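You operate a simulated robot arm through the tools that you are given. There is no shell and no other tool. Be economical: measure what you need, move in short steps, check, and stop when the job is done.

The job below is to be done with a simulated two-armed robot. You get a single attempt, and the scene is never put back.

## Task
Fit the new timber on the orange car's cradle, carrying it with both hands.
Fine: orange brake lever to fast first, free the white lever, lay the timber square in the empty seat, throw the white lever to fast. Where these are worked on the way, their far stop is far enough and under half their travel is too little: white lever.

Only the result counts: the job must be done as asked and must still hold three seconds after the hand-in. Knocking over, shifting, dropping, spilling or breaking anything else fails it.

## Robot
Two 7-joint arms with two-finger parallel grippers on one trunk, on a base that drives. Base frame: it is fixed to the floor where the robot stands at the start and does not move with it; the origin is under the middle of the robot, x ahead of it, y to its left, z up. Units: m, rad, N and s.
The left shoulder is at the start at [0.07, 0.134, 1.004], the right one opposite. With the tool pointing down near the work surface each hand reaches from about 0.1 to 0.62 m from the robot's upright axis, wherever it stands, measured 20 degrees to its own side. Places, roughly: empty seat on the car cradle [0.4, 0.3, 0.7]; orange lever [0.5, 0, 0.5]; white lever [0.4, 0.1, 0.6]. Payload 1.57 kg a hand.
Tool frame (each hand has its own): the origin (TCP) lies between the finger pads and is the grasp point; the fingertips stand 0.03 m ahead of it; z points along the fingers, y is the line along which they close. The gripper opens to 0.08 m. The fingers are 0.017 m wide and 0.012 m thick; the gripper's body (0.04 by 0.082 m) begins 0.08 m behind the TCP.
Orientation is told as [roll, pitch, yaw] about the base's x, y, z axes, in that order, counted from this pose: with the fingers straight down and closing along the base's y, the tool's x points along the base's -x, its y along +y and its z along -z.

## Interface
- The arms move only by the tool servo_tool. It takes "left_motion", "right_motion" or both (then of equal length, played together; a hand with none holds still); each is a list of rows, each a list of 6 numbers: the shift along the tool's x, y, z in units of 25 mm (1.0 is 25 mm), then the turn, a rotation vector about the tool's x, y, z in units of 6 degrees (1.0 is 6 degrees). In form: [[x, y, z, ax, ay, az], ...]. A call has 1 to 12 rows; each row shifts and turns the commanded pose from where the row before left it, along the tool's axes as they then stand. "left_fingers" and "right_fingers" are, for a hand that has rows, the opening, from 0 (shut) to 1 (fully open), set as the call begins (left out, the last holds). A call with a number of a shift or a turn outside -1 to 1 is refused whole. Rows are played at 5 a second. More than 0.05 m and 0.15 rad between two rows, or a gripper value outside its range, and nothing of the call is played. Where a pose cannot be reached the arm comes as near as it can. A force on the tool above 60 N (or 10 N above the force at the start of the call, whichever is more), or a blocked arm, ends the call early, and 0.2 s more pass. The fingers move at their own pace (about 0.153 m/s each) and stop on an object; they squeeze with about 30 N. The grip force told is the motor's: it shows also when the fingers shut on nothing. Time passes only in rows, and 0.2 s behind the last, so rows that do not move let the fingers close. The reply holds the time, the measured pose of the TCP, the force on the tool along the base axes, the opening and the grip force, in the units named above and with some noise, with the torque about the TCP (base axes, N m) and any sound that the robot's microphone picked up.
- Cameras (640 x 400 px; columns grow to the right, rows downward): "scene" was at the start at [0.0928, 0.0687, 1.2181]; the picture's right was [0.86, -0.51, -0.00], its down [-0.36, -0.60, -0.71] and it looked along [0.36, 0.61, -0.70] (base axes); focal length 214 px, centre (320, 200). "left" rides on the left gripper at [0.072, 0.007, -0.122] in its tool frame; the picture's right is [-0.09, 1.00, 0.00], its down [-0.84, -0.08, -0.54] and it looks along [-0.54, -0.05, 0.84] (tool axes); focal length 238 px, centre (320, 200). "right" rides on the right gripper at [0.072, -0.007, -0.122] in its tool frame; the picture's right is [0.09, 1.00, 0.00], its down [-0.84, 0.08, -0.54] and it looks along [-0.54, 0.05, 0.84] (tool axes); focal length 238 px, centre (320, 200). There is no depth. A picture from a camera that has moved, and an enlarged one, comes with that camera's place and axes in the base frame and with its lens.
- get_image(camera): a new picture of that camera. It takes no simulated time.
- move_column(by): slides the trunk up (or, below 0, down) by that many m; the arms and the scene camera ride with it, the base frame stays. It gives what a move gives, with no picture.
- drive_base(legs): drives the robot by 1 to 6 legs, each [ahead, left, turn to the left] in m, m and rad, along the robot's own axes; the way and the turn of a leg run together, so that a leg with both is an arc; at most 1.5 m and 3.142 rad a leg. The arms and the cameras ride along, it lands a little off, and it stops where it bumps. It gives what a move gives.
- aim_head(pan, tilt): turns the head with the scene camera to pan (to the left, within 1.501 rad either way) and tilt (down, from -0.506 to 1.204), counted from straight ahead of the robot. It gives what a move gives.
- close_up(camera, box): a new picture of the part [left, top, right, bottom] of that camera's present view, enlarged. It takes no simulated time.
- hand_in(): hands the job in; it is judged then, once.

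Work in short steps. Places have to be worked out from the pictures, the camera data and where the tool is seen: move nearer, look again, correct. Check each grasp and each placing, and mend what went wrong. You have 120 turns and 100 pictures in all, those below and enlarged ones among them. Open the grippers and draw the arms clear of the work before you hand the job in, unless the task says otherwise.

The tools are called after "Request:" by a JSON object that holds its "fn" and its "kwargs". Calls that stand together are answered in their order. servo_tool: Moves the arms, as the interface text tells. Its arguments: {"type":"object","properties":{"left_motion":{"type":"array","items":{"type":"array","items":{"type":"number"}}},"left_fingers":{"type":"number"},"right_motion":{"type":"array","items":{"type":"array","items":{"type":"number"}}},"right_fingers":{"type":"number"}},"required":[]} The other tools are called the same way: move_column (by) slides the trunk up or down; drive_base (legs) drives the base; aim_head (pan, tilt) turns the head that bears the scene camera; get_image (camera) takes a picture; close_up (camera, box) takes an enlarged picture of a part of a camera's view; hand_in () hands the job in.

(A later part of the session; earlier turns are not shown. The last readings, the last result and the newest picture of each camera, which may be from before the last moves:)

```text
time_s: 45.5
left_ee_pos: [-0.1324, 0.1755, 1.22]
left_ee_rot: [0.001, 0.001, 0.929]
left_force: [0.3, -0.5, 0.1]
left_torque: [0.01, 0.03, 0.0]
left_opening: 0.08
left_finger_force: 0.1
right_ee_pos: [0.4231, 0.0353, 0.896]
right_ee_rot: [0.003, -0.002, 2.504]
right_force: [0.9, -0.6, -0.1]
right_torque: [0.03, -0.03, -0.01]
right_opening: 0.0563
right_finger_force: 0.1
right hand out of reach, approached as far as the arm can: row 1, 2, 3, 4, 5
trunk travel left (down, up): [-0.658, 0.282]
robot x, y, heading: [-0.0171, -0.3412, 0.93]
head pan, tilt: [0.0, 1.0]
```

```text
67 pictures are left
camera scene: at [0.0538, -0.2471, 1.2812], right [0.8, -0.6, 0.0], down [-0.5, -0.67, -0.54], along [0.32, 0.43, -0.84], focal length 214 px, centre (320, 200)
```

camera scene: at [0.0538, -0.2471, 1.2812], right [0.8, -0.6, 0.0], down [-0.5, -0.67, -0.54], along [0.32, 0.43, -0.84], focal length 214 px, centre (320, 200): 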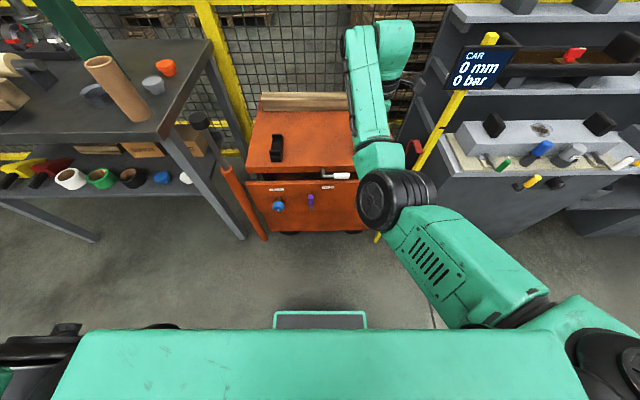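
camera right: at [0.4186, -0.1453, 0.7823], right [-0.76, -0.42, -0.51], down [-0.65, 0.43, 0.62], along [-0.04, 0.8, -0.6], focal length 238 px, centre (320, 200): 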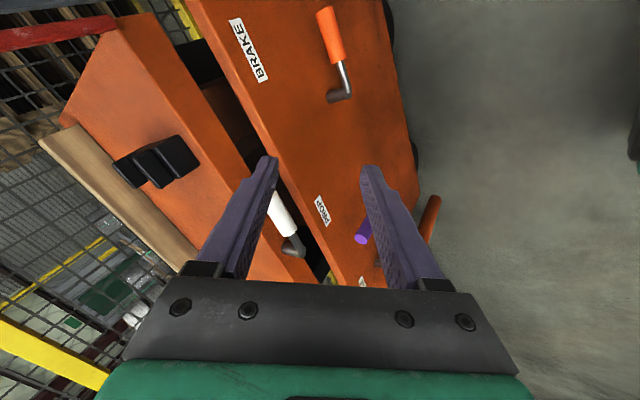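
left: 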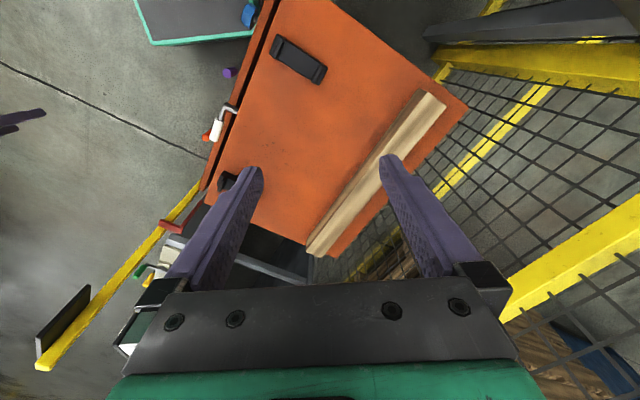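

The tool is down and squared. I drive 0.06 m forward for reach and look with the right camera.

Request:
{"fn": "drive_base", "kwargs": {"legs": [[0.06, 0, 0]]}}

Request:
{"fn": "servo_tool", "kwargs": {"right_motion": [[-0.7, 0, 1, 0, 0, 0], [-0.7, 0, 1, 0, 0, 0], [0, 0, 1, 0, 0, 0], [0, 0, 1, 0, 0, 0]]}}

Request:
{"fn": "get_image", "kwargs": {"camera": "right"}}

```text
time_s: 46.5
left_ee_pos: [-0.0986, 0.2214, 1.2225]
left_ee_rot: [-0.001, -0.001, 0.929]
left_force: [-0.2, -0.1, 0.2]
left_torque: [0.0, 0.0, -0.01]
left_opening: 0.0801
left_finger_force: 0.1
right_ee_pos: [0.4579, 0.0815, 0.898]
right_ee_rot: [0.0, -0.004, 2.502]
right_force: [0.8, -0.1, 1.1]
right_torque: [-0.01, -0.01, 0.04]
right_opening: 0.0559
right_finger_force: 0.0
trunk travel left (down, up): [-0.658, 0.282]
robot x, y, heading: [0.0186, -0.2931, 0.928]
head pan, tilt: [0.0, 1.0]
```

```text
time_s: 47.5
left_ee_pos: [-0.0974, 0.2239, 1.2206]
left_ee_rot: [-0.001, 0.0, 0.929]
left_force: [-0.1, -0.5, -0.2]
left_torque: [0.0, 0.04, -0.01]
left_opening: 0.0798
left_finger_force: 0.0
right_ee_pos: [0.4307, 0.1055, 0.7973]
right_ee_rot: [0.001, -0.003, 2.503]
right_force: [0.7, -0.6, 0.0]
right_torque: [0.02, 0.0, 0.01]
right_opening: 0.0561
right_finger_force: 0.0
trunk travel left (down, up): [-0.658, 0.282]
robot x, y, heading: [0.0161, -0.2914, 0.927]
head pan, tilt: [0.0, 1.0]
```

```text
66 pictures are left
camera right: at [0.4942, 0.0697, 0.9188], right [-0.52, -0.85, 0.0], down [-0.72, 0.44, 0.55], along [-0.47, 0.28, -0.84], focal length 238 px, centre (320, 200)
```

right: 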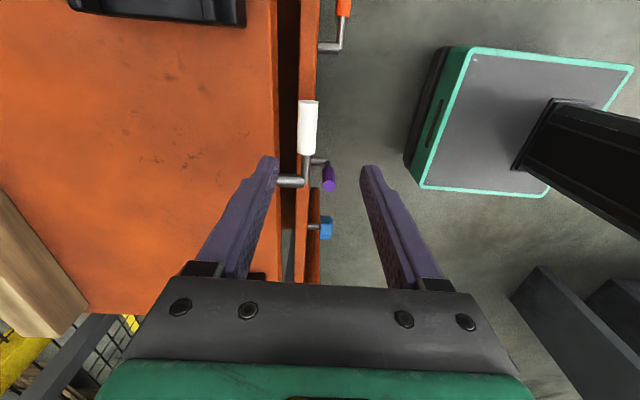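

The handle's centre is at about [0.433, 0.1215, 0.64] (pivot at [0.373, 0.165]). I shift 13 mm forward and descend to straddle it.

Request:
{"fn": "servo_tool", "kwargs": {"right_motion": [[0, -0.54, 0, 0, 0, 0], [0, 0, 1, 0, 0, 0], [0, 0, 1, 0, 0, 0], [0, 0, 1, 0, 0, 0], [0, 0, 1, 0, 0, 0], [0, 0, 0.9, 0, 0, 0]]}}

Request:
{"fn": "get_image", "kwargs": {"camera": "right"}}

```text
time_s: 48.9
left_ee_pos: [-0.097, 0.2227, 1.2202]
left_ee_rot: [0.0, 0.001, 0.928]
left_force: [0.9, -0.5, -0.5]
left_torque: [0.0, 0.02, 0.0]
left_opening: 0.0802
left_finger_force: 0.1
right_ee_pos: [0.4362, 0.1105, 0.6854]
right_ee_rot: [-0.001, -0.004, 2.5]
right_force: [0.6, -0.5, 0.7]
right_torque: [0.02, 0.0, -0.03]
right_opening: 0.0558
right_finger_force: 0.0
right hand out of reach, approached as far as the arm can: row 5, 6
trunk travel left (down, up): [-0.658, 0.282]
robot x, y, heading: [0.0179, -0.2948, 0.929]
head pan, tilt: [0.0, 1.0]
```

```text
65 pictures are left
camera right: at [0.499, 0.0747, 0.8073], right [-0.52, -0.85, 0.0], down [-0.71, 0.44, 0.55], along [-0.47, 0.29, -0.84], focal length 238 px, centre (320, 200)
```

right: 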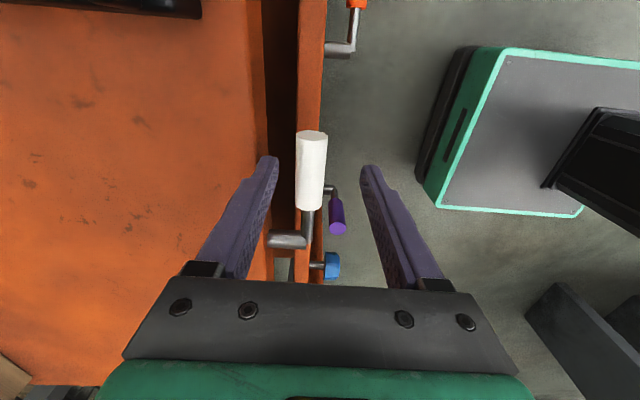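

Aligned on the handle but out of downward reach at z 0.685, so I lower the trunk 0.04 m and then close.

Request:
{"fn": "move_column", "kwargs": {"by": -0.04}}

Request:
{"fn": "servo_tool", "kwargs": {"right_motion": [[0, 0, 0, 0, 0, 0], [0, 0, 0, 0, 0, 0], [0, 0, 0, 0, 0, 0]], "right_fingers": 0}}

Request:
{"fn": "get_image", "kwargs": {"camera": "right"}}

```text
time_s: 49.7
left_ee_pos: [-0.1002, 0.2187, 1.1841]
left_ee_rot: [0.0, -0.005, 0.93]
left_force: [0.3, -0.1, -0.1]
left_torque: [0.01, 0.04, 0.0]
left_opening: 0.08
left_finger_force: 0.0
right_ee_pos: [0.435, 0.11, 0.6513]
right_ee_rot: [-0.013, -0.001, 2.503]
right_force: [3.5, -1.7, 36.5]
right_torque: [1.08, -1.17, -0.14]
right_opening: 0.057
right_finger_force: 1.0
trunk travel left (down, up): [-0.618, 0.322]
robot x, y, heading: [0.0174, -0.2934, 0.932]
head pan, tilt: [0.0, 1.0]
```

```text
time_s: 50.5
left_ee_pos: [-0.096, 0.2264, 1.1794]
left_ee_rot: [0.002, 0.004, 0.928]
left_force: [-0.7, 0.3, -0.9]
left_torque: [-0.01, 0.02, 0.02]
left_opening: 0.08
left_finger_force: 0.0
right_ee_pos: [0.4405, 0.1159, 0.6478]
right_ee_rot: [-0.013, -0.004, 2.504]
right_force: [24.3, 33.9, 19.9]
right_torque: [0.18, -0.38, 0.47]
right_opening: 0.022
right_finger_force: 34.7
trunk travel left (down, up): [-0.618, 0.322]
robot x, y, heading: [0.0166, -0.2947, 0.929]
head pan, tilt: [0.0, 1.0]
```

```text
64 pictures are left
camera right: at [0.5013, 0.0798, 0.7699], right [-0.52, -0.85, -0.01], down [-0.72, 0.43, 0.54], along [-0.46, 0.29, -0.84], focal length 238 px, centre (320, 200)
```

right: 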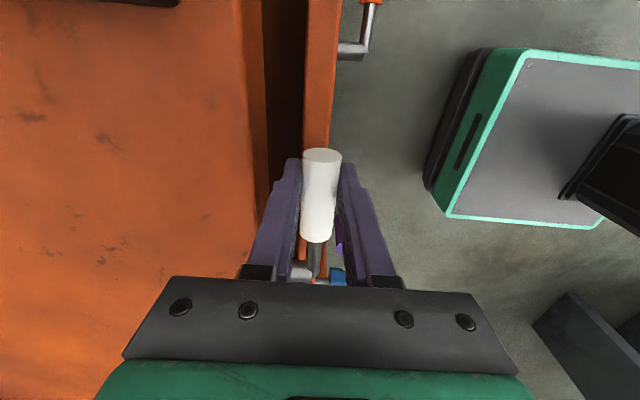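

The handle is gripped (0.022 m). I relieve the fore-aft strain by 8 mm and try lifting along the arc.

Request:
{"fn": "servo_tool", "kwargs": {"right_motion": [[0, -0.33, -0.1, 0, 0, 0], [-0.03, 0, -0.5, 0, 0, 0], [-0.15, 0, -0.5, 0, 0, 0]]}}

Request:
{"fn": "get_image", "kwargs": {"camera": "right"}}

```text
time_s: 51.3
left_ee_pos: [-0.091, 0.2305, 1.1776]
left_ee_rot: [0.0, 0.006, 0.928]
left_force: [-0.1, 0.6, 0.9]
left_torque: [0.0, -0.02, 0.01]
left_opening: 0.0798
left_finger_force: 0.1
right_ee_pos: [0.4374, 0.1173, 0.6695]
right_ee_rot: [-0.001, -0.005, 2.5]
right_force: [28.2, 29.4, -7.8]
right_torque: [-0.05, -0.86, 0.34]
right_opening: 0.022
right_finger_force: 34.6
right hand out of reach, approached as far as the arm can: row 1
trunk travel left (down, up): [-0.618, 0.322]
robot x, y, heading: [0.0169, -0.2945, 0.924]
head pan, tilt: [0.0, 1.0]
```

```text
63 pictures are left
camera right: at [0.5004, 0.0821, 0.7921], right [-0.52, -0.85, 0.0], down [-0.71, 0.44, 0.55], along [-0.47, 0.29, -0.84], focal length 238 px, centre (320, 200)
```

right: 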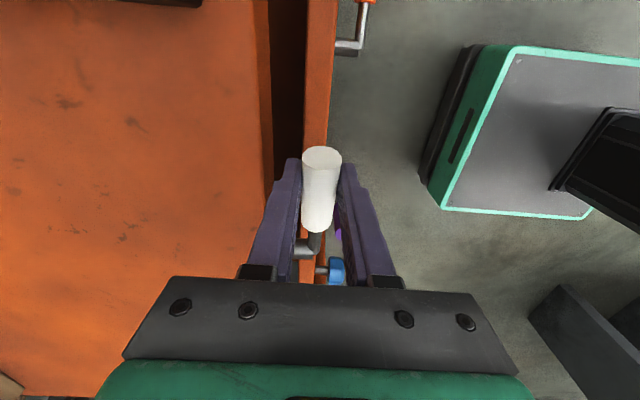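

The lever lifts easily (8 N), but the arm is at its reach limit and strains forward. I let go, rise, drive 0.07 m nearer and regrasp.

Request:
{"fn": "servo_tool", "kwargs": {"right_motion": [[0, 0, 0, 0, 0, 0], [0, 0, -1, 0, 0, 0], [0, 0, -1, 0, 0, 0], [0, 0, -1, 0, 0, 0], [0, 0, -1, 0, 0, 0]], "right_fingers": 0.7}}

Request:
{"fn": "drive_base", "kwargs": {"legs": [[0.07, 0, 0]]}}

Request:
{"fn": "servo_tool", "kwargs": {"right_motion": [[0, 0.93, 0, 0, 0, 0], [0, 0.93, 0, 0, 0, 0], [0, 0.93, 0, 0, 0, 0]]}}

Request:
{"fn": "get_image", "kwargs": {"camera": "right"}}

```text
time_s: 52.5
left_ee_pos: [-0.0979, 0.2223, 1.1818]
left_ee_rot: [0.001, 0.0, 0.928]
left_force: [-1.3, 0.2, 0.2]
left_torque: [0.0, 0.0, -0.02]
left_opening: 0.0799
left_finger_force: 0.0
right_ee_pos: [0.4314, 0.1129, 0.7738]
right_ee_rot: [0.002, -0.003, 2.502]
right_force: [-0.3, 0.3, 1.0]
right_torque: [0.0, 0.01, 0.02]
right_opening: 0.0557
right_finger_force: 0.0
trunk travel left (down, up): [-0.618, 0.322]
robot x, y, heading: [0.0162, -0.2951, 0.927]
head pan, tilt: [0.0, 1.0]
```

```text
time_s: 53.6
left_ee_pos: [-0.0548, 0.2795, 1.1809]
left_ee_rot: [-0.001, -0.001, 0.93]
left_force: [0.2, 0.3, 0.0]
left_torque: [0.0, -0.02, 0.0]
left_opening: 0.0799
left_finger_force: 0.1
right_ee_pos: [0.4754, 0.1692, 0.7747]
right_ee_rot: [0.0, -0.003, 2.501]
right_force: [-0.7, 0.5, -1.2]
right_torque: [0.0, -0.02, 0.0]
right_opening: 0.0559
right_finger_force: 0.0
trunk travel left (down, up): [-0.618, 0.322]
robot x, y, heading: [0.0577, -0.2385, 0.93]
head pan, tilt: [0.0, 1.0]
```

```text
time_s: 54.4
left_ee_pos: [-0.0549, 0.2787, 1.1823]
left_ee_rot: [0.001, 0.0, 0.927]
left_force: [0.3, -0.6, -0.3]
left_torque: [0.02, 0.0, 0.02]
left_opening: 0.08
left_finger_force: 0.0
right_ee_pos: [0.4326, 0.1131, 0.7745]
right_ee_rot: [0.0, -0.005, 2.503]
right_force: [0.4, 0.0, -0.2]
right_torque: [0.03, -0.01, -0.03]
right_opening: 0.0559
right_finger_force: 0.1
trunk travel left (down, up): [-0.618, 0.322]
robot x, y, heading: [0.0582, -0.2356, 0.923]
head pan, tilt: [0.0, 1.0]
```

```text
62 pictures are left
camera right: at [0.4956, 0.0775, 0.8964], right [-0.52, -0.85, 0.0], down [-0.72, 0.44, 0.55], along [-0.47, 0.28, -0.84], focal length 238 px, centre (320, 200)
```

right: 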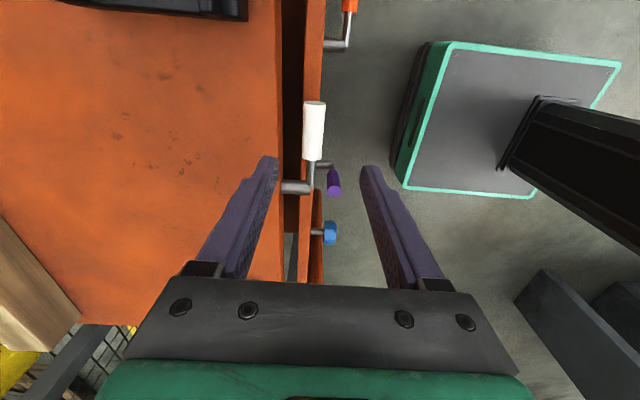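

The handle sits where it was. I shift 9 mm forward, descend to z≈0.655 and grip.

Request:
{"fn": "servo_tool", "kwargs": {"right_motion": [[0, -0.36, 0.8, 0, 0, 0], [0, 0, 1, 0, 0, 0], [0, 0, 1, 0, 0, 0], [0, 0, 1, 0, 0, 0], [0, 0, 1, 0, 0, 0]]}}

Request:
{"fn": "servo_tool", "kwargs": {"right_motion": [[0, 0, 0, 0, 0, 0], [0, 0, 0, 0, 0, 0], [0, 0, 0, 0, 0, 0]], "right_fingers": 0}}

```text
time_s: 55.5
left_ee_pos: [-0.0584, 0.2747, 1.1825]
left_ee_rot: [0.0, -0.003, 0.926]
left_force: [0.5, 0.5, -0.3]
left_torque: [-0.06, 0.08, -0.01]
left_opening: 0.0798
left_finger_force: 0.1
right_ee_pos: [0.4408, 0.1265, 0.6901]
right_ee_rot: [-0.038, -0.004, 2.501]
right_force: [-8.0, -14.6, 40.7]
right_torque: [0.16, -0.57, -0.07]
right_opening: 0.0432
right_finger_force: 0.1
trunk travel left (down, up): [-0.618, 0.322]
robot x, y, heading: [0.0618, -0.2356, 0.927]
head pan, tilt: [0.0, 1.0]
stopped in row 5 (right hand): the force on the tool passed its limit (the readings are from after the stop); the commanded pose is now the measured one
```

```text
time_s: 56.3
left_ee_pos: [-0.0558, 0.2783, 1.181]
left_ee_rot: [0.001, 0.0, 0.928]
left_force: [0.4, 0.4, -0.1]
left_torque: [0.01, -0.03, 0.0]
left_opening: 0.0801
left_finger_force: 0.0
right_ee_pos: [0.4413, 0.1254, 0.6813]
right_ee_rot: [-0.023, -0.005, 2.501]
right_force: [-2.0, 1.2, 5.2]
right_torque: [-0.04, 0.09, -0.01]
right_opening: 0.0
right_finger_force: 20.6
trunk travel left (down, up): [-0.618, 0.322]
robot x, y, heading: [0.061, -0.2404, 0.926]
head pan, tilt: [0.0, 1.0]
```

Contact at z 0.69 pushed the hand and the fingers closed on nothing. I look.

Request:
{"fn": "get_image", "kwargs": {"camera": "right"}}

Request:
{"fn": "get_image", "kwargs": {"camera": "scene"}}

```text
61 pictures are left
camera right: at [0.5022, 0.0879, 0.8032], right [-0.52, -0.85, -0.02], down [-0.72, 0.43, 0.54], along [-0.45, 0.3, -0.84], focal length 238 px, centre (320, 200)
```

right: 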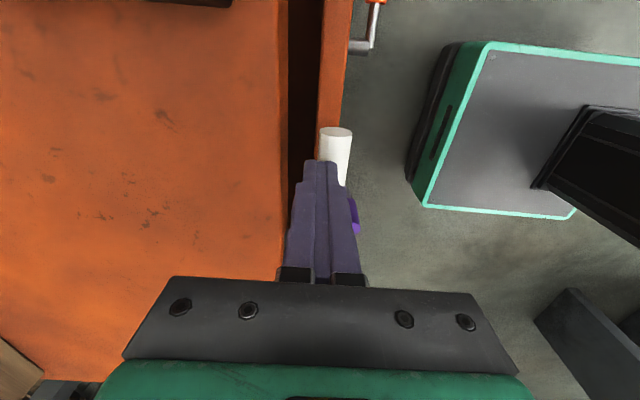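

```text
60 pictures are left
camera scene: at [0.1312, -0.1437, 1.2411], right [0.8, -0.6, 0.0], down [-0.5, -0.67, -0.54], along [0.32, 0.43, -0.84], focal length 214 px, centre (320, 200)
```

scene: 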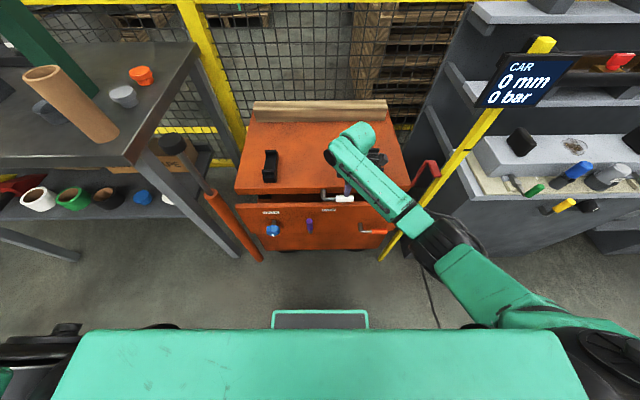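

The rear finger most likely clipped the deck's edge (hand at f 0.366, too far forward with a wide opening). I rise, narrow the opening and move 8 mm back.

Request:
{"fn": "servo_tool", "kwargs": {"right_motion": [[0, 0, -1, 0, 0, 0], [0, 0.3, -1, 0, 0, 0], [0, 0, -1, 0, 0, 0], [0, 0, 0, 0, 0, 0]], "right_fingers": 0}}

Request:
{"fn": "servo_tool", "kwargs": {"right_motion": [[0, 0, 0, 0, 0, 0], [0, 0, 0, 0, 0, 0]], "right_fingers": 0.55}}

Request:
{"fn": "get_image", "kwargs": {"camera": "right"}}

```text
time_s: 57.3
left_ee_pos: [-0.0542, 0.2792, 1.181]
left_ee_rot: [0.0, -0.001, 0.927]
left_force: [0.3, 0.1, 0.3]
left_torque: [0.01, -0.02, 0.0]
left_opening: 0.0799
left_finger_force: 0.2
right_ee_pos: [0.4373, 0.1182, 0.7578]
right_ee_rot: [-0.027, -0.006, 2.5]
right_force: [-0.1, 0.3, 0.3]
right_torque: [0.01, -0.02, 0.0]
right_opening: 0.0002
right_finger_force: 21.3
trunk travel left (down, up): [-0.618, 0.322]
robot x, y, heading: [0.0619, -0.2363, 0.924]
head pan, tilt: [0.0, 1.0]
```

```text
time_s: 57.9
left_ee_pos: [-0.0548, 0.2799, 1.1818]
left_ee_rot: [0.001, 0.0, 0.927]
left_force: [0.5, 1.4, -0.2]
left_torque: [0.01, 0.01, 0.05]
left_opening: 0.08
left_finger_force: 0.1
right_ee_pos: [0.4372, 0.1188, 0.7567]
right_ee_rot: [-0.026, -0.006, 2.501]
right_force: [-0.2, 0.1, -0.3]
right_torque: [0.0, 0.01, -0.01]
right_opening: 0.044
right_finger_force: 0.1
trunk travel left (down, up): [-0.618, 0.322]
robot x, y, heading: [0.061, -0.2407, 0.925]
head pan, tilt: [0.0, 1.0]
```

```text
59 pictures are left
camera right: at [0.4982, 0.0803, 0.8792], right [-0.52, -0.85, -0.03], down [-0.72, 0.42, 0.54], along [-0.45, 0.3, -0.84], focal length 238 px, centre (320, 200)
```

right: 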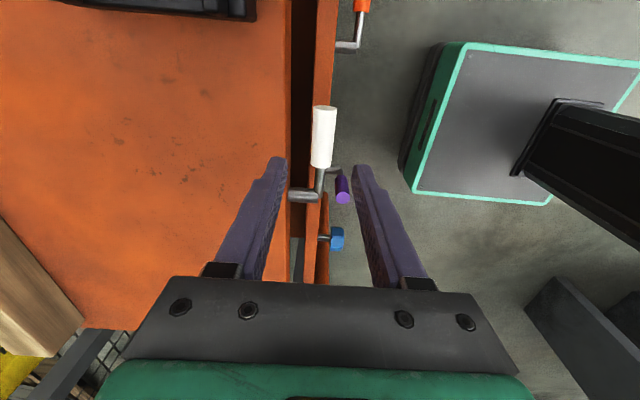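

Now the handle is centred between the fingers. I descend 0.10 m and grip.

Request:
{"fn": "servo_tool", "kwargs": {"right_motion": [[0, 0.1, 1, -0.25, 0, 0], [0, 0, 1, 0, 0, 0], [0, 0, 1, 0, 0, 0], [0, 0, 1, 0, 0, 0]]}}

Request:
{"fn": "servo_tool", "kwargs": {"right_motion": [[0, 0, 0, 0, 0, 0], [0, 0, 0, 0, 0, 0]], "right_fingers": 0}}

Request:
{"fn": "get_image", "kwargs": {"camera": "right"}}

```text
time_s: 58.9
left_ee_pos: [-0.0535, 0.2795, 1.181]
left_ee_rot: [0.001, 0.001, 0.927]
left_force: [0.2, -0.2, 0.6]
left_torque: [0.01, 0.01, 0.01]
left_opening: 0.0799
left_finger_force: 0.0
right_ee_pos: [0.4349, 0.1187, 0.657]
right_ee_rot: [0.0, -0.005, 2.5]
right_force: [1.0, 0.7, 0.7]
right_torque: [0.02, 0.0, -0.04]
right_opening: 0.0444
right_finger_force: 0.1
trunk travel left (down, up): [-0.618, 0.322]
robot x, y, heading: [0.0604, -0.2368, 0.926]
head pan, tilt: [0.0, 1.0]
```

```text
time_s: 59.5
left_ee_pos: [-0.0544, 0.2802, 1.1797]
left_ee_rot: [0.0, 0.001, 0.928]
left_force: [0.3, 0.2, 0.1]
left_torque: [-0.02, 0.0, 0.01]
left_opening: 0.0798
left_finger_force: 0.0
right_ee_pos: [0.4355, 0.12, 0.6573]
right_ee_rot: [-0.002, -0.006, 2.501]
right_force: [4.1, 3.7, 1.3]
right_torque: [0.2, -0.03, 0.43]
right_opening: 0.0219
right_finger_force: 35.0
trunk travel left (down, up): [-0.618, 0.322]
robot x, y, heading: [0.0621, -0.2371, 0.924]
head pan, tilt: [0.0, 1.0]
```

```text
58 pictures are left
camera right: at [0.4988, 0.0834, 0.779], right [-0.52, -0.85, 0.0], down [-0.71, 0.44, 0.55], along [-0.47, 0.29, -0.84], focal length 238 px, centre (320, 200)
```

right: 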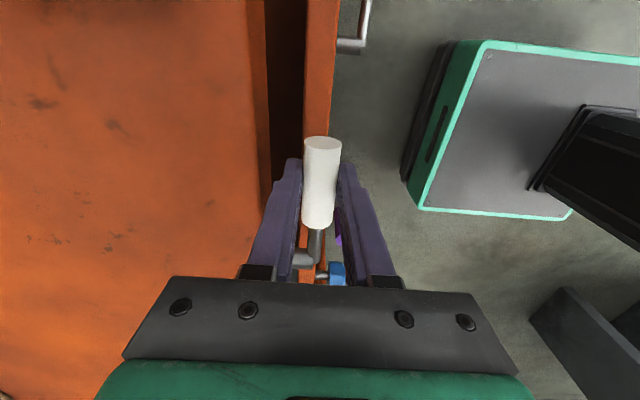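

A firm, unstrained grip. I lift along the arc about the pivot (radius ~0.078 m), first half.

Request:
{"fn": "servo_tool", "kwargs": {"right_motion": [[-0.24, 0, -0.69, 0, 0, 0], [-0.38, 0, -0.6, 0, 0, 0], [-0.5, 0, -0.5, 0, 0, 0]]}}

Request:
{"fn": "get_image", "kwargs": {"camera": "right"}}

```text
time_s: 60.3
left_ee_pos: [-0.0482, 0.2769, 1.1825]
left_ee_rot: [0.005, 0.0, 0.925]
left_force: [-0.5, 0.7, 0.0]
left_torque: [0.03, 0.0, 0.0]
left_opening: 0.0797
left_finger_force: 0.0
right_ee_pos: [0.4196, 0.1298, 0.7021]
right_ee_rot: [-0.003, -0.002, 2.496]
right_force: [28.3, -16.2, 5.0]
right_torque: [-1.12, -1.24, 0.69]
right_opening: 0.0222
right_finger_force: 34.5
trunk travel left (down, up): [-0.618, 0.322]
robot x, y, heading: [0.0603, -0.239, 0.925]
head pan, tilt: [0.0, 1.0]
```

```text
57 pictures are left
camera right: at [0.4825, 0.094, 0.8244], right [-0.53, -0.85, 0.0], down [-0.71, 0.44, 0.54], along [-0.46, 0.29, -0.84], focal length 238 px, centre (320, 200)
```

right: 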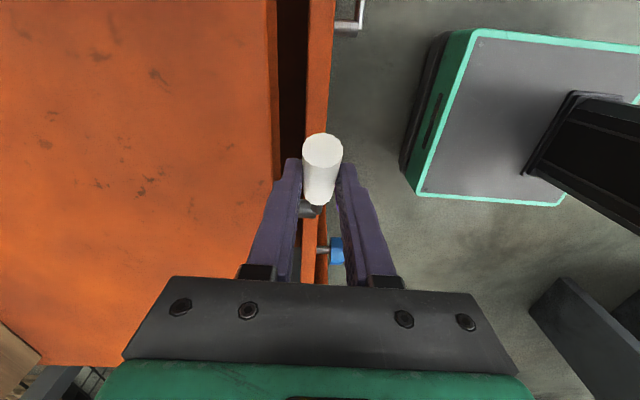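

The lever is at about 45° with some radial pull (radius a bit longer than assumed). I continue on a slightly larger arc.

Request:
{"fn": "servo_tool", "kwargs": {"right_motion": [[-0.1, 0, -0.6, 0, 0, 0], [-0.45, 0, -0.3, 0, 0, 0], [-0.45, 0, -0.2, 0, 0, 0]]}}

Request:
{"fn": "get_image", "kwargs": {"camera": "right"}}

```text
time_s: 61.1
left_ee_pos: [-0.0524, 0.2805, 1.18]
left_ee_rot: [0.003, 0.003, 0.926]
left_force: [-0.3, -0.4, -0.6]
left_torque: [-0.01, -0.01, -0.02]
left_opening: 0.08
left_finger_force: 0.2
right_ee_pos: [0.3944, 0.1486, 0.7266]
right_ee_rot: [0.003, -0.006, 2.502]
right_force: [8.2, -7.4, -14.5]
right_torque: [-0.86, -1.01, 0.13]
right_opening: 0.0221
right_finger_force: 34.9
trunk travel left (down, up): [-0.618, 0.322]
robot x, y, heading: [0.0593, -0.2385, 0.93]
head pan, tilt: [0.0, 1.0]
```

```text
56 pictures are left
camera right: at [0.4573, 0.1141, 0.849], right [-0.52, -0.85, 0.0], down [-0.71, 0.44, 0.55], along [-0.47, 0.28, -0.84], focal length 238 px, centre (320, 200)
```

right: 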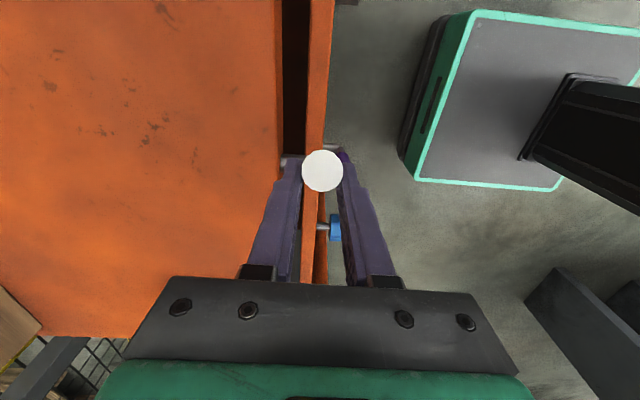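

The lever is near 65°, seen end-on. I continue toward upright.

Request:
{"fn": "servo_tool", "kwargs": {"right_motion": [[-0.5, 0, -0.1, 0, 0, 0], [-0.5, 0, 0, 0, 0, 0], [-0.3, 0, 0, 0, 0, 0]]}}

Request:
{"fn": "get_image", "kwargs": {"camera": "right"}}

```text
time_s: 61.9
left_ee_pos: [-0.0529, 0.2764, 1.1818]
left_ee_rot: [0.003, -0.001, 0.927]
left_force: [0.2, -0.6, -0.5]
left_torque: [-0.02, 0.02, -0.01]
left_opening: 0.08
left_finger_force: 0.1
right_ee_pos: [0.3686, 0.1671, 0.7325]
right_ee_rot: [-0.003, -0.006, 2.498]
right_force: [10.1, -11.4, 6.1]
right_torque: [-1.1, -1.11, 0.02]
right_opening: 0.022
right_finger_force: 34.7
trunk travel left (down, up): [-0.618, 0.322]
robot x, y, heading: [0.0591, -0.2394, 0.927]
head pan, tilt: [0.0, 1.0]
```

```text
55 pictures are left
camera right: at [0.4317, 0.1312, 0.8556], right [-0.52, -0.85, 0.0], down [-0.71, 0.44, 0.55], along [-0.46, 0.29, -0.84], focal length 238 px, centre (320, 200)
```

right: 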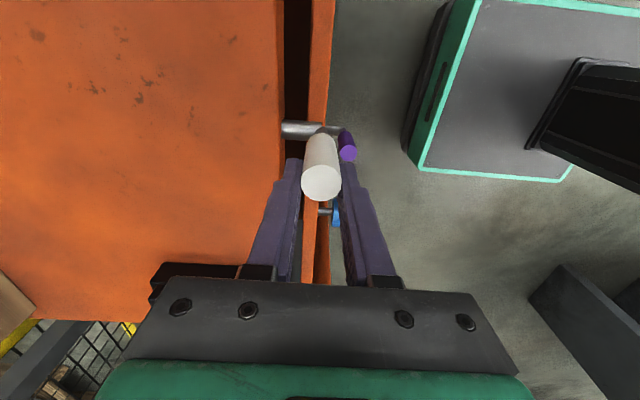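

The lever is about upright now. I press 1 cm further to feel for the stop.

Request:
{"fn": "servo_tool", "kwargs": {"right_motion": [[-0.25, 0, 0, 0, 0, 0], [-0.25, 0, 0, 0, 0, 0]]}}

Request:
{"fn": "get_image", "kwargs": {"camera": "right"}}

```text
time_s: 62.5
left_ee_pos: [-0.0491, 0.2722, 1.1855]
left_ee_rot: [0.007, -0.001, 0.926]
left_force: [-0.1, 0.4, 0.0]
left_torque: [0.0, -0.01, -0.02]
left_opening: 0.0799
left_finger_force: 0.0
right_ee_pos: [0.3668, 0.1689, 0.7341]
right_ee_rot: [-0.001, 0.001, 2.492]
right_force: [31.8, -26.0, 15.3]
right_torque: [-1.03, -0.98, 0.04]
right_opening: 0.0217
right_finger_force: 35.4
trunk travel left (down, up): [-0.618, 0.322]
robot x, y, heading: [0.0598, -0.2388, 0.926]
head pan, tilt: [0.0, 1.0]
```

```text
54 pictures are left
camera right: at [0.4282, 0.1332, 0.856], right [-0.53, -0.85, 0.0], down [-0.71, 0.44, 0.54], along [-0.46, 0.29, -0.84], focal length 238 px, centre (320, 200)
```

right: 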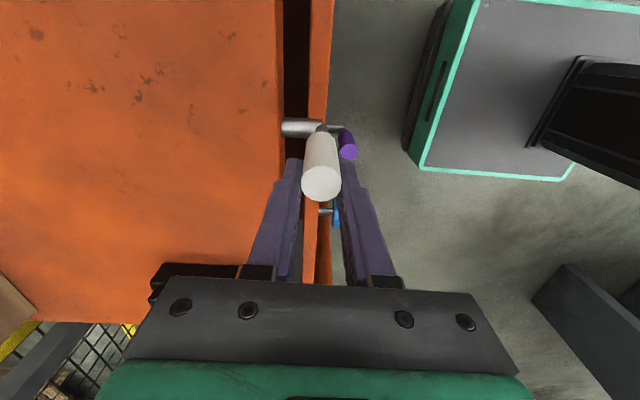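

A clear stop at upright (41 N): the white lever is free. I relax the pressure, open, and rise straight up.

Request:
{"fn": "servo_tool", "kwargs": {"right_motion": [[0.5, 0, 0, 0, 0, 0], [0, 0, 0, 0, 0, 0]]}}

Request:
{"fn": "servo_tool", "kwargs": {"right_motion": [[0, 0, 0, 0, 0, 0], [0, 0, 0, 0, 0, 0], [0, 0, -1, 0, 0, 0], [0, 0, -1, 0, 0, 0], [0, 0, -1, 0, 0, 0], [0, 0, -1, 0, 0, 0], [0, 0, -1, 0, 0, 0]], "right_fingers": 0.55}}

Request:
{"fn": "get_image", "kwargs": {"camera": "right"}}

Request:
{"fn": "get_image", "kwargs": {"camera": "scene"}}

```text
time_s: 63.1
left_ee_pos: [-0.0538, 0.2764, 1.1818]
left_ee_rot: [0.004, 0.001, 0.927]
left_force: [0.7, -0.3, -0.1]
left_torque: [-0.01, 0.02, -0.01]
left_opening: 0.0801
left_finger_force: 0.0
right_ee_pos: [0.3673, 0.1676, 0.7329]
right_ee_rot: [-0.004, -0.011, 2.504]
right_force: [13.1, -5.0, 13.5]
right_torque: [-0.51, -0.35, -0.01]
right_opening: 0.022
right_finger_force: 34.7
trunk travel left (down, up): [-0.618, 0.322]
robot x, y, heading: [0.0602, -0.2409, 0.932]
head pan, tilt: [0.0, 1.0]
```

```text
time_s: 64.7
left_ee_pos: [-0.0538, 0.2786, 1.181]
left_ee_rot: [0.0, 0.0, 0.927]
left_force: [-0.1, -0.6, -0.4]
left_torque: [0.01, -0.03, 0.0]
left_opening: 0.0804
left_finger_force: 0.0
right_ee_pos: [0.3675, 0.1667, 0.8571]
right_ee_rot: [-0.001, -0.006, 2.5]
right_force: [0.4, 0.3, -0.1]
right_torque: [0.03, 0.0, -0.03]
right_opening: 0.0442
right_finger_force: 0.1
trunk travel left (down, up): [-0.618, 0.322]
robot x, y, heading: [0.0589, -0.2392, 0.927]
head pan, tilt: [0.0, 1.0]
```

```text
53 pictures are left
camera right: at [0.4308, 0.132, 0.9787], right [-0.52, -0.85, 0.0], down [-0.71, 0.44, 0.55], along [-0.47, 0.29, -0.84], focal length 238 px, centre (320, 200)
```

right: 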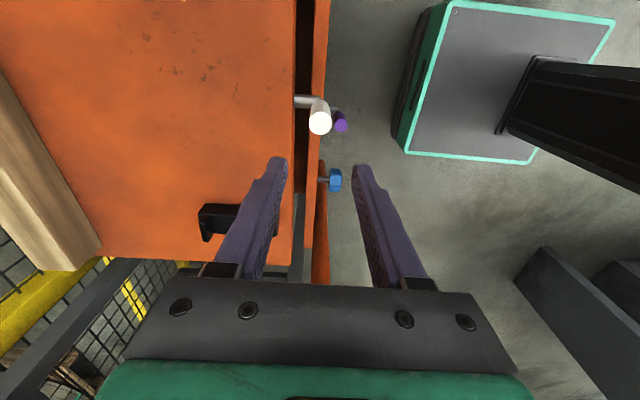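

```text
52 pictures are left
camera scene: at [0.1323, -0.1431, 1.2412], right [0.8, -0.6, 0.0], down [-0.5, -0.67, -0.54], along [0.32, 0.43, -0.84], focal length 214 px, centre (320, 200)
```

scene: 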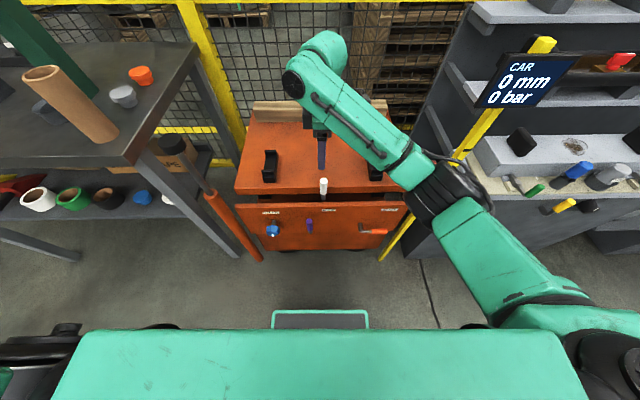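

The white lever stands upright and stays. Next the timber: I extend the right hand toward its grip place and bring the left hand inward (right), away from the table.

Request:
{"fn": "servo_tool", "kwargs": {"right_motion": [[0.93, -0.5, -0.3, 0, 0, 0], [0.93, -0.9, -0.3, 0, 0, 0], [0.93, -0.9, -0.3, 0, 0, 0], [0.93, -0.9, -0.3, 0, 0, 0], [0.93, -0.9, -0.3, 0, 0, 0], [0, 0, 0, 0, 0, 0], [0, 0, 0, 0, 0, 0], [0, 0, 0, 0, 0, 0], [0, 0, 0, 0, 0, 0], [0, 0, 0, 0, 0, 0], [0, 0, 0, 0, 0, 0], [0, 0, 0, 0, 0, 0]], "left_motion": [[-0.8, -1, 0, 0, 0, 0], [-0.8, -1, 0, 0, 0, 0], [-0.8, -1, 0, 0, 0, 0], [-0.8, -1, 0, 0, 0, 0], [-0.8, -1, 0, 0, 0, 0], [-0.8, -1, 0, 0, 0, 0], [-0.8, -0.5, 0, 0, 0, 0], [0, 0, 0, 0, 0, 1], [0, 0, 0, 0, 0, 1], [0, 0, 0, 0, 0, 1], [0, 0, 0, 0, 0, 1], [0, 0, 0, 0, 0, 1]]}}

Request:
{"fn": "servo_tool", "kwargs": {"left_motion": [[0, 0, 0.5, 0, 0, 1], [0, 0, 0.5, 0, 0, 1], [0, 0, 0.5, 0, 0, 1], [0, 0, 0.5, 0, 0, 1], [0, 0, 0.5, 0, 0, 1], [0, 0, 0.5, 0, 0, 1], [0, 0, 0.5, 0, 0, 1], [0, 0, 0.5, 0, 0, 1], [0, 0, 0.5, 0, 0, 1], [0, 0, 0.5, 0, 0, 1]]}}

Request:
{"fn": "get_image", "kwargs": {"camera": "scene"}}

Request:
{"fn": "get_image", "kwargs": {"camera": "left"}}

```text
time_s: 67.3
left_ee_pos: [0.1428, 0.2783, 1.1451]
left_ee_rot: [0.0, -0.002, 0.403]
left_force: [0.7, 0.2, 1.0]
left_torque: [-0.05, 0.02, 0.02]
left_opening: 0.08
left_finger_force: 0.0
left hand out of reach, approached as far as the arm can: row 4, 5, 6, 7
right_ee_pos: [0.5076, 0.1825, 0.8878]
right_ee_rot: [0.014, 0.0, 2.531]
right_force: [-1.0, 0.5, 0.1]
right_torque: [0.03, 0.02, 0.02]
right_opening: 0.044
right_finger_force: 0.0
right hand out of reach, approached as far as the arm can: row 5
trunk travel left (down, up): [-0.618, 0.322]
robot x, y, heading: [0.0616, -0.2335, 0.926]
head pan, tilt: [0.0, 1.0]
```

```text
time_s: 69.5
left_ee_pos: [0.1411, 0.2791, 1.0208]
left_ee_rot: [0.001, 0.001, -0.647]
left_force: [0.3, -1.0, -0.7]
left_torque: [-0.02, -0.02, -0.01]
left_opening: 0.0799
left_finger_force: 0.0
right_ee_pos: [0.5076, 0.1828, 0.8886]
right_ee_rot: [0.016, 0.002, 2.534]
right_force: [-0.3, -0.1, 0.7]
right_torque: [0.0, -0.01, -0.03]
right_opening: 0.044
right_finger_force: 0.0
trunk travel left (down, up): [-0.618, 0.322]
robot x, y, heading: [0.0562, -0.2346, 0.925]
head pan, tilt: [0.0, 1.0]
```

```text
51 pictures are left
camera scene: at [0.1325, -0.1425, 1.2412], right [0.8, -0.6, 0.0], down [-0.5, -0.67, -0.54], along [0.32, 0.43, -0.84], focal length 214 px, centre (320, 200)
```

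scene: 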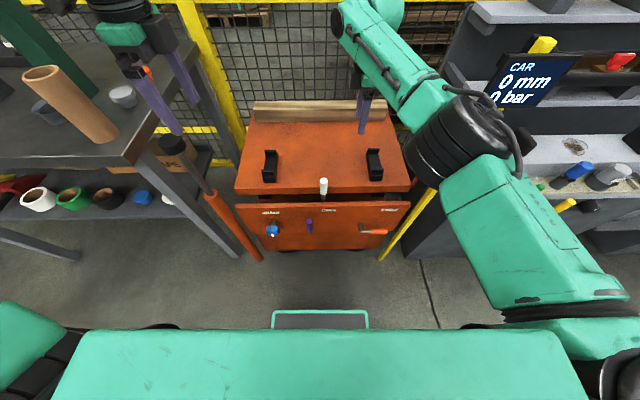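

```text
50 pictures are left
camera left: at [0.089, 0.3276, 1.1436], right [0.67, 0.74, 0.0], down [0.62, -0.57, 0.54], along [0.4, -0.37, -0.84], focal length 238 px, centre (320, 200)
```

left: 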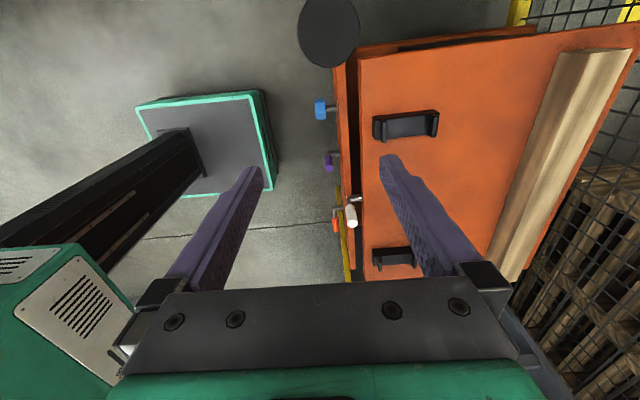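

Both hands are turned for the grip. I bring the left hand to mirror the right one and take a close look at the timber's profile and the seats.

Request:
{"fn": "servo_tool", "kwargs": {"left_motion": [[-0.9, 0.95, 0.5, 0, 0, 0], [-0.9, 0.95, 0.5, 0, 0, 0], [-0.9, 0.95, 0.5, 0, 0, 0], [-0.9, 0.95, 0.8, 0, 0, 0], [-0.9, 0.95, 1, 0, 0, 0], [-0.9, 0.95, 1, 0, 0, 0]]}}

Request:
{"fn": "close_up", "kwargs": {"camera": "left", "box": [320, 0, 640, 200]}}

Request:
{"fn": "get_image", "kwargs": {"camera": "right"}}

```text
time_s: 70.9
left_ee_pos: [0.2542, 0.2784, 0.9081]
left_ee_rot: [0.0, -0.002, -0.643]
left_force: [-0.4, -0.5, 0.0]
left_torque: [0.0, -0.01, 0.01]
left_opening: 0.08
left_finger_force: 0.1
left hand out of reach, approached as far as the arm can: row 4, 5, 6
right_ee_pos: [0.5072, 0.1834, 0.887]
right_ee_rot: [0.014, 0.0, 2.533]
right_force: [-0.7, -0.6, -0.9]
right_torque: [-0.03, 0.0, 0.02]
right_opening: 0.0442
right_finger_force: 0.0
trunk travel left (down, up): [-0.618, 0.322]
robot x, y, heading: [0.0569, -0.2374, 0.923]
head pan, tilt: [0.0, 1.0]
```

```text
2.00 times, centred on (480, 100) of left
camera zoom: at [0.2006, 0.3272, 1.031], right [0.67, 0.74, 0.0], down [0.62, -0.56, 0.54], along [0.4, -0.36, -0.84], focal length 477 px, centre (0, 400)
```

zoom: 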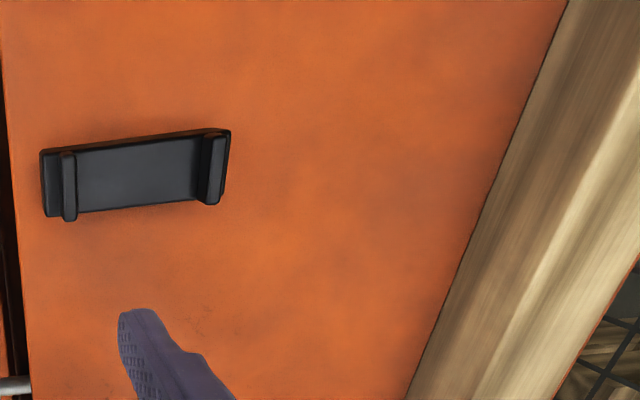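

```text
48 pictures are left
camera right: at [0.572, 0.1509, 1.0098], right [-0.49, -0.87, 0.02], down [-0.73, 0.42, 0.54], along [-0.48, 0.26, -0.84], focal length 238 px, centre (320, 200)
```

right: 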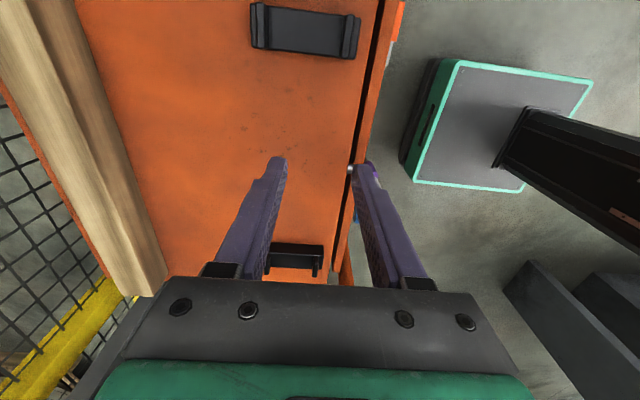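

I zoom on the timber in the right camera and on the scene view to read its cross-section.

Request:
{"fn": "close_up", "kwargs": {"camera": "right", "box": [0, 0, 400, 300]}}

Request:
{"fn": "close_up", "kwargs": {"camera": "scene", "box": [230, 90, 410, 210]}}

```text
1.33 times, centred on (200, 150) of right
camera zoom: at [0.572, 0.1509, 1.0098], right [-0.49, -0.87, 0.02], down [-0.73, 0.42, 0.54], along [-0.48, 0.26, -0.84], focal length 318 px, centre (480, 267)
```

zoom: 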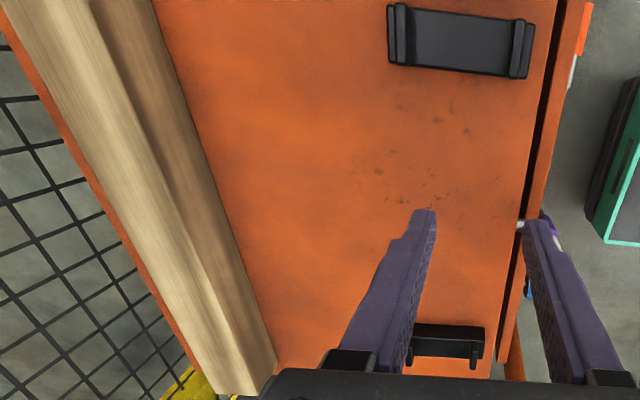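

```text
3.33 times, centred on (320, 150) of scene
camera zoom: at [0.1328, -0.1423, 1.2411], right [0.8, -0.6, 0.0], down [-0.5, -0.67, -0.54], along [0.32, 0.43, -0.84], focal length 715 px, centre (320, 367)
```

zoom: 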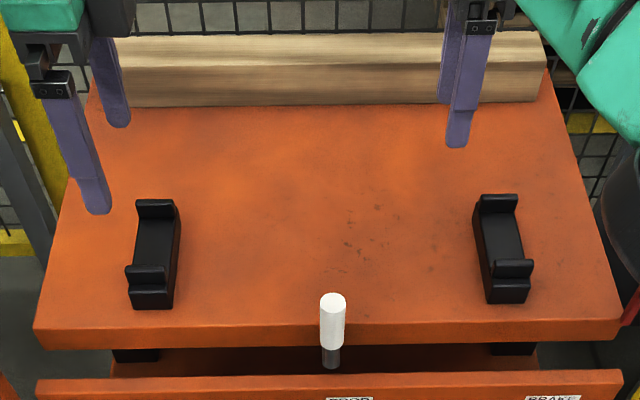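

The timber is about 0.07 m wide, front-bottom edge at f≈0.755, while the slot centre is f≈0.478. I drive 0.12 m closer and check clearance to the post and the pump handle.

Request:
{"fn": "drive_base", "kwargs": {"legs": [[0.12, 0, 0]]}}

Request:
{"fn": "get_image", "kwargs": {"camera": "scene"}}

```text
time_s: 72.1
left_ee_pos: [0.3253, 0.3731, 0.9097]
left_ee_rot: [0.002, -0.002, -0.645]
left_force: [0.5, 0.8, -0.7]
left_torque: [0.02, 0.03, -0.01]
left_opening: 0.0802
left_finger_force: 0.1
right_ee_pos: [0.5789, 0.2765, 0.8869]
right_ee_rot: [0.014, 0.0, 2.532]
right_force: [0.0, -0.5, 0.6]
right_torque: [0.0, -0.02, -0.07]
right_opening: 0.0443
right_finger_force: 0.0
trunk travel left (down, up): [-0.618, 0.322]
robot x, y, heading: [0.131, -0.1413, 0.925]
head pan, tilt: [0.0, 1.0]
```

```text
45 pictures are left
camera scene: at [0.2037, -0.0481, 1.2413], right [0.8, -0.6, 0.0], down [-0.51, -0.67, -0.54], along [0.32, 0.43, -0.84], focal length 214 px, centre (320, 200)
```

scene: 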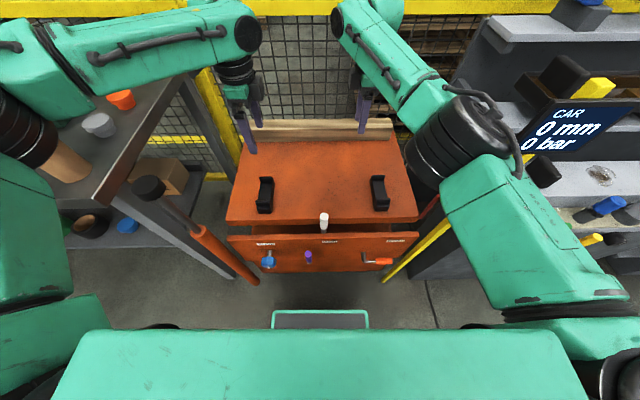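

Clearances look fine so far. I bring the left hand level with the right and drive another 0.12 m.

Request:
{"fn": "servo_tool", "kwargs": {"left_motion": [[-0.6, 0.93, 0.2, 0, 0, 0], [-0.6, 0.93, 0.2, 0, 0, 0], [-0.6, 0.93, 0.2, 0, 0, 0]]}}

Request:
{"fn": "drive_base", "kwargs": {"legs": [[0.1, 0, 0]]}}

Request:
{"fn": "get_image", "kwargs": {"camera": "scene"}}

Request:
{"fn": "get_image", "kwargs": {"camera": "right"}}

Request:
{"fn": "get_image", "kwargs": {"camera": "left"}}

```text
time_s: 72.9
left_ee_pos: [0.3264, 0.3726, 0.9085]
left_ee_rot: [0.003, 0.0, -0.644]
left_force: [1.0, 0.1, -0.7]
left_torque: [0.03, 0.01, 0.0]
left_opening: 0.08
left_finger_force: 0.1
left hand out of reach, approached as far as the arm can: row 1, 2, 3
right_ee_pos: [0.5791, 0.2776, 0.8875]
right_ee_rot: [0.016, 0.0, 2.532]
right_force: [0.1, 0.0, 0.0]
right_torque: [0.0, -0.02, 0.02]
right_opening: 0.044
right_finger_force: 0.1
trunk travel left (down, up): [-0.618, 0.322]
robot x, y, heading: [0.1307, -0.1426, 0.925]
head pan, tilt: [0.0, 1.0]
```

```text
time_s: 74.0
left_ee_pos: [0.3861, 0.4542, 0.9099]
left_ee_rot: [0.001, -0.003, -0.644]
left_force: [-0.6, 0.1, -0.4]
left_torque: [0.02, 0.01, -0.01]
left_opening: 0.0801
left_finger_force: 0.0
right_ee_pos: [0.6378, 0.3568, 0.8876]
right_ee_rot: [0.016, -0.001, 2.534]
right_force: [-0.4, -0.9, 0.4]
right_torque: [0.03, -0.01, 0.04]
right_opening: 0.044
right_finger_force: 0.1
trunk travel left (down, up): [-0.618, 0.322]
robot x, y, heading: [0.1888, -0.0638, 0.929]
head pan, tilt: [0.0, 1.0]
```

```text
44 pictures are left
camera scene: at [0.2637, 0.032, 1.2412], right [0.8, -0.6, 0.0], down [-0.5, -0.67, -0.54], along [0.32, 0.43, -0.84], focal length 214 px, centre (320, 200)
```

scene: 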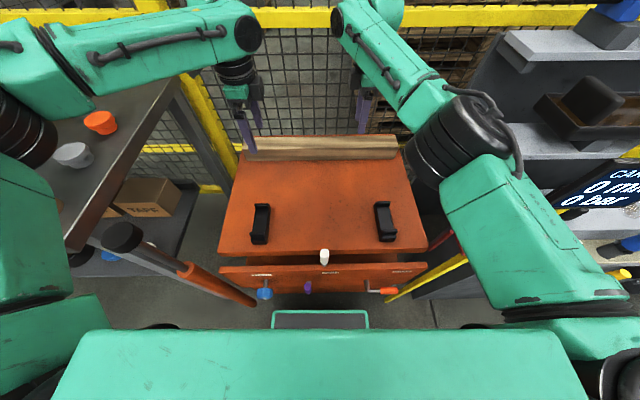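

```text
43 pictures are left
camera right: at [0.7028, 0.3255, 1.0104], right [-0.49, -0.87, 0.01], down [-0.73, 0.42, 0.54], along [-0.48, 0.26, -0.84], focal length 238 px, centre (320, 200)
```

right: 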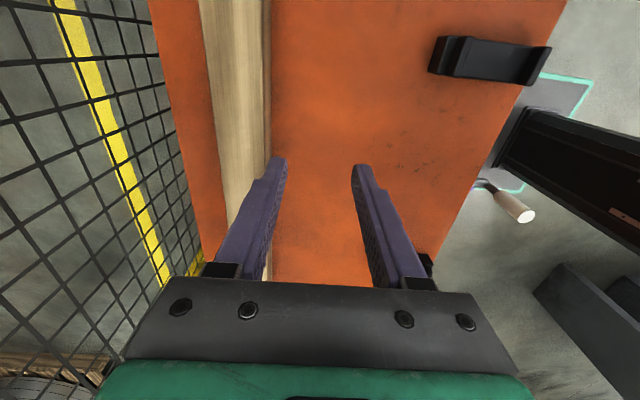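

```text
42 pictures are left
camera left: at [0.3315, 0.5017, 1.0317], right [0.67, 0.74, 0.0], down [0.62, -0.56, 0.54], along [0.4, -0.36, -0.84], focal length 238 px, centre (320, 200)
```

left: 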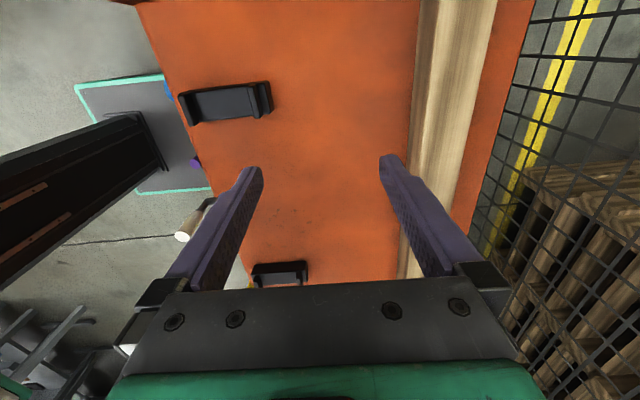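

The left hand has not followed; its commanded pose ran ahead of what it can reach. I step its command back and down to see where it moves freely.

Request:
{"fn": "servo_tool", "kwargs": {"left_motion": [[0.6, -0.93, 0, 0, 0, 0], [0.6, -0.93, 0, 0, 0, 0], [0.6, -0.93, 0, 0, 0, 0], [0, -0.5, 0.5, 0, 0, 0], [0, -0.5, 0.5, 0, 0, 0], [0, 0, 0.5, 0, 0, 0]]}}

```text
time_s: 75.5
left_ee_pos: [0.2927, 0.4042, 0.8721]
left_ee_rot: [0.0, -0.001, -0.642]
left_force: [0.1, -0.4, 0.4]
left_torque: [0.01, -0.05, -0.01]
left_opening: 0.08
left_finger_force: 0.0
right_ee_pos: [0.6384, 0.3579, 0.888]
right_ee_rot: [0.016, 0.0, 2.533]
right_force: [-0.8, 0.5, 0.2]
right_torque: [-0.01, 0.02, -0.06]
right_opening: 0.044
right_finger_force: 0.1
trunk travel left (down, up): [-0.618, 0.322]
robot x, y, heading: [0.1924, -0.062, 0.927]
head pan, tilt: [0.0, 1.0]
```

The command tracks the measured pose, so the block was a joint limit. I try going forward again from this lower height.

Request:
{"fn": "servo_tool", "kwargs": {"left_motion": [[0, 0, 0.5, 0, 0, 0], [0, 1, 0, 0, 0, 0], [0, 1, 0, 0, 0, 0], [0, 1, 0, 0, 0, 0], [0, 1, 0, 0, 0, 0], [0, 1, 0, 0, 0, 0], [-0.6, 1, 0, 0, 0, 0], [-0.6, 0, 0, 0, 0, 0]]}}

Request:
{"fn": "get_image", "kwargs": {"camera": "scene"}}

```text
time_s: 77.2
left_ee_pos: [0.3669, 0.4852, 0.8654]
left_ee_rot: [0.004, -0.002, -0.645]
left_force: [-0.1, 0.0, 0.6]
left_torque: [-0.04, -0.02, -0.03]
left_opening: 0.0802
left_finger_force: 0.1
left hand out of reach, approached as far as the arm can: row 6, 7, 8
right_ee_pos: [0.6384, 0.358, 0.8875]
right_ee_rot: [0.016, 0.0, 2.531]
right_force: [0.1, -0.1, 0.9]
right_torque: [-0.02, -0.01, -0.03]
right_opening: 0.044
right_finger_force: 0.1
trunk travel left (down, up): [-0.618, 0.322]
robot x, y, heading: [0.1957, -0.0594, 0.932]
head pan, tilt: [0.0, 1.0]
```

```text
41 pictures are left
camera scene: at [0.2641, 0.0322, 1.2411], right [0.8, -0.6, 0.0], down [-0.5, -0.67, -0.54], along [0.32, 0.43, -0.84], focal length 214 px, centre (320, 200)
```

scene: 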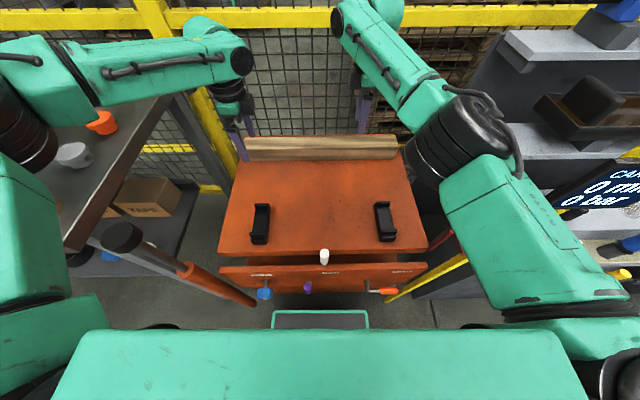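

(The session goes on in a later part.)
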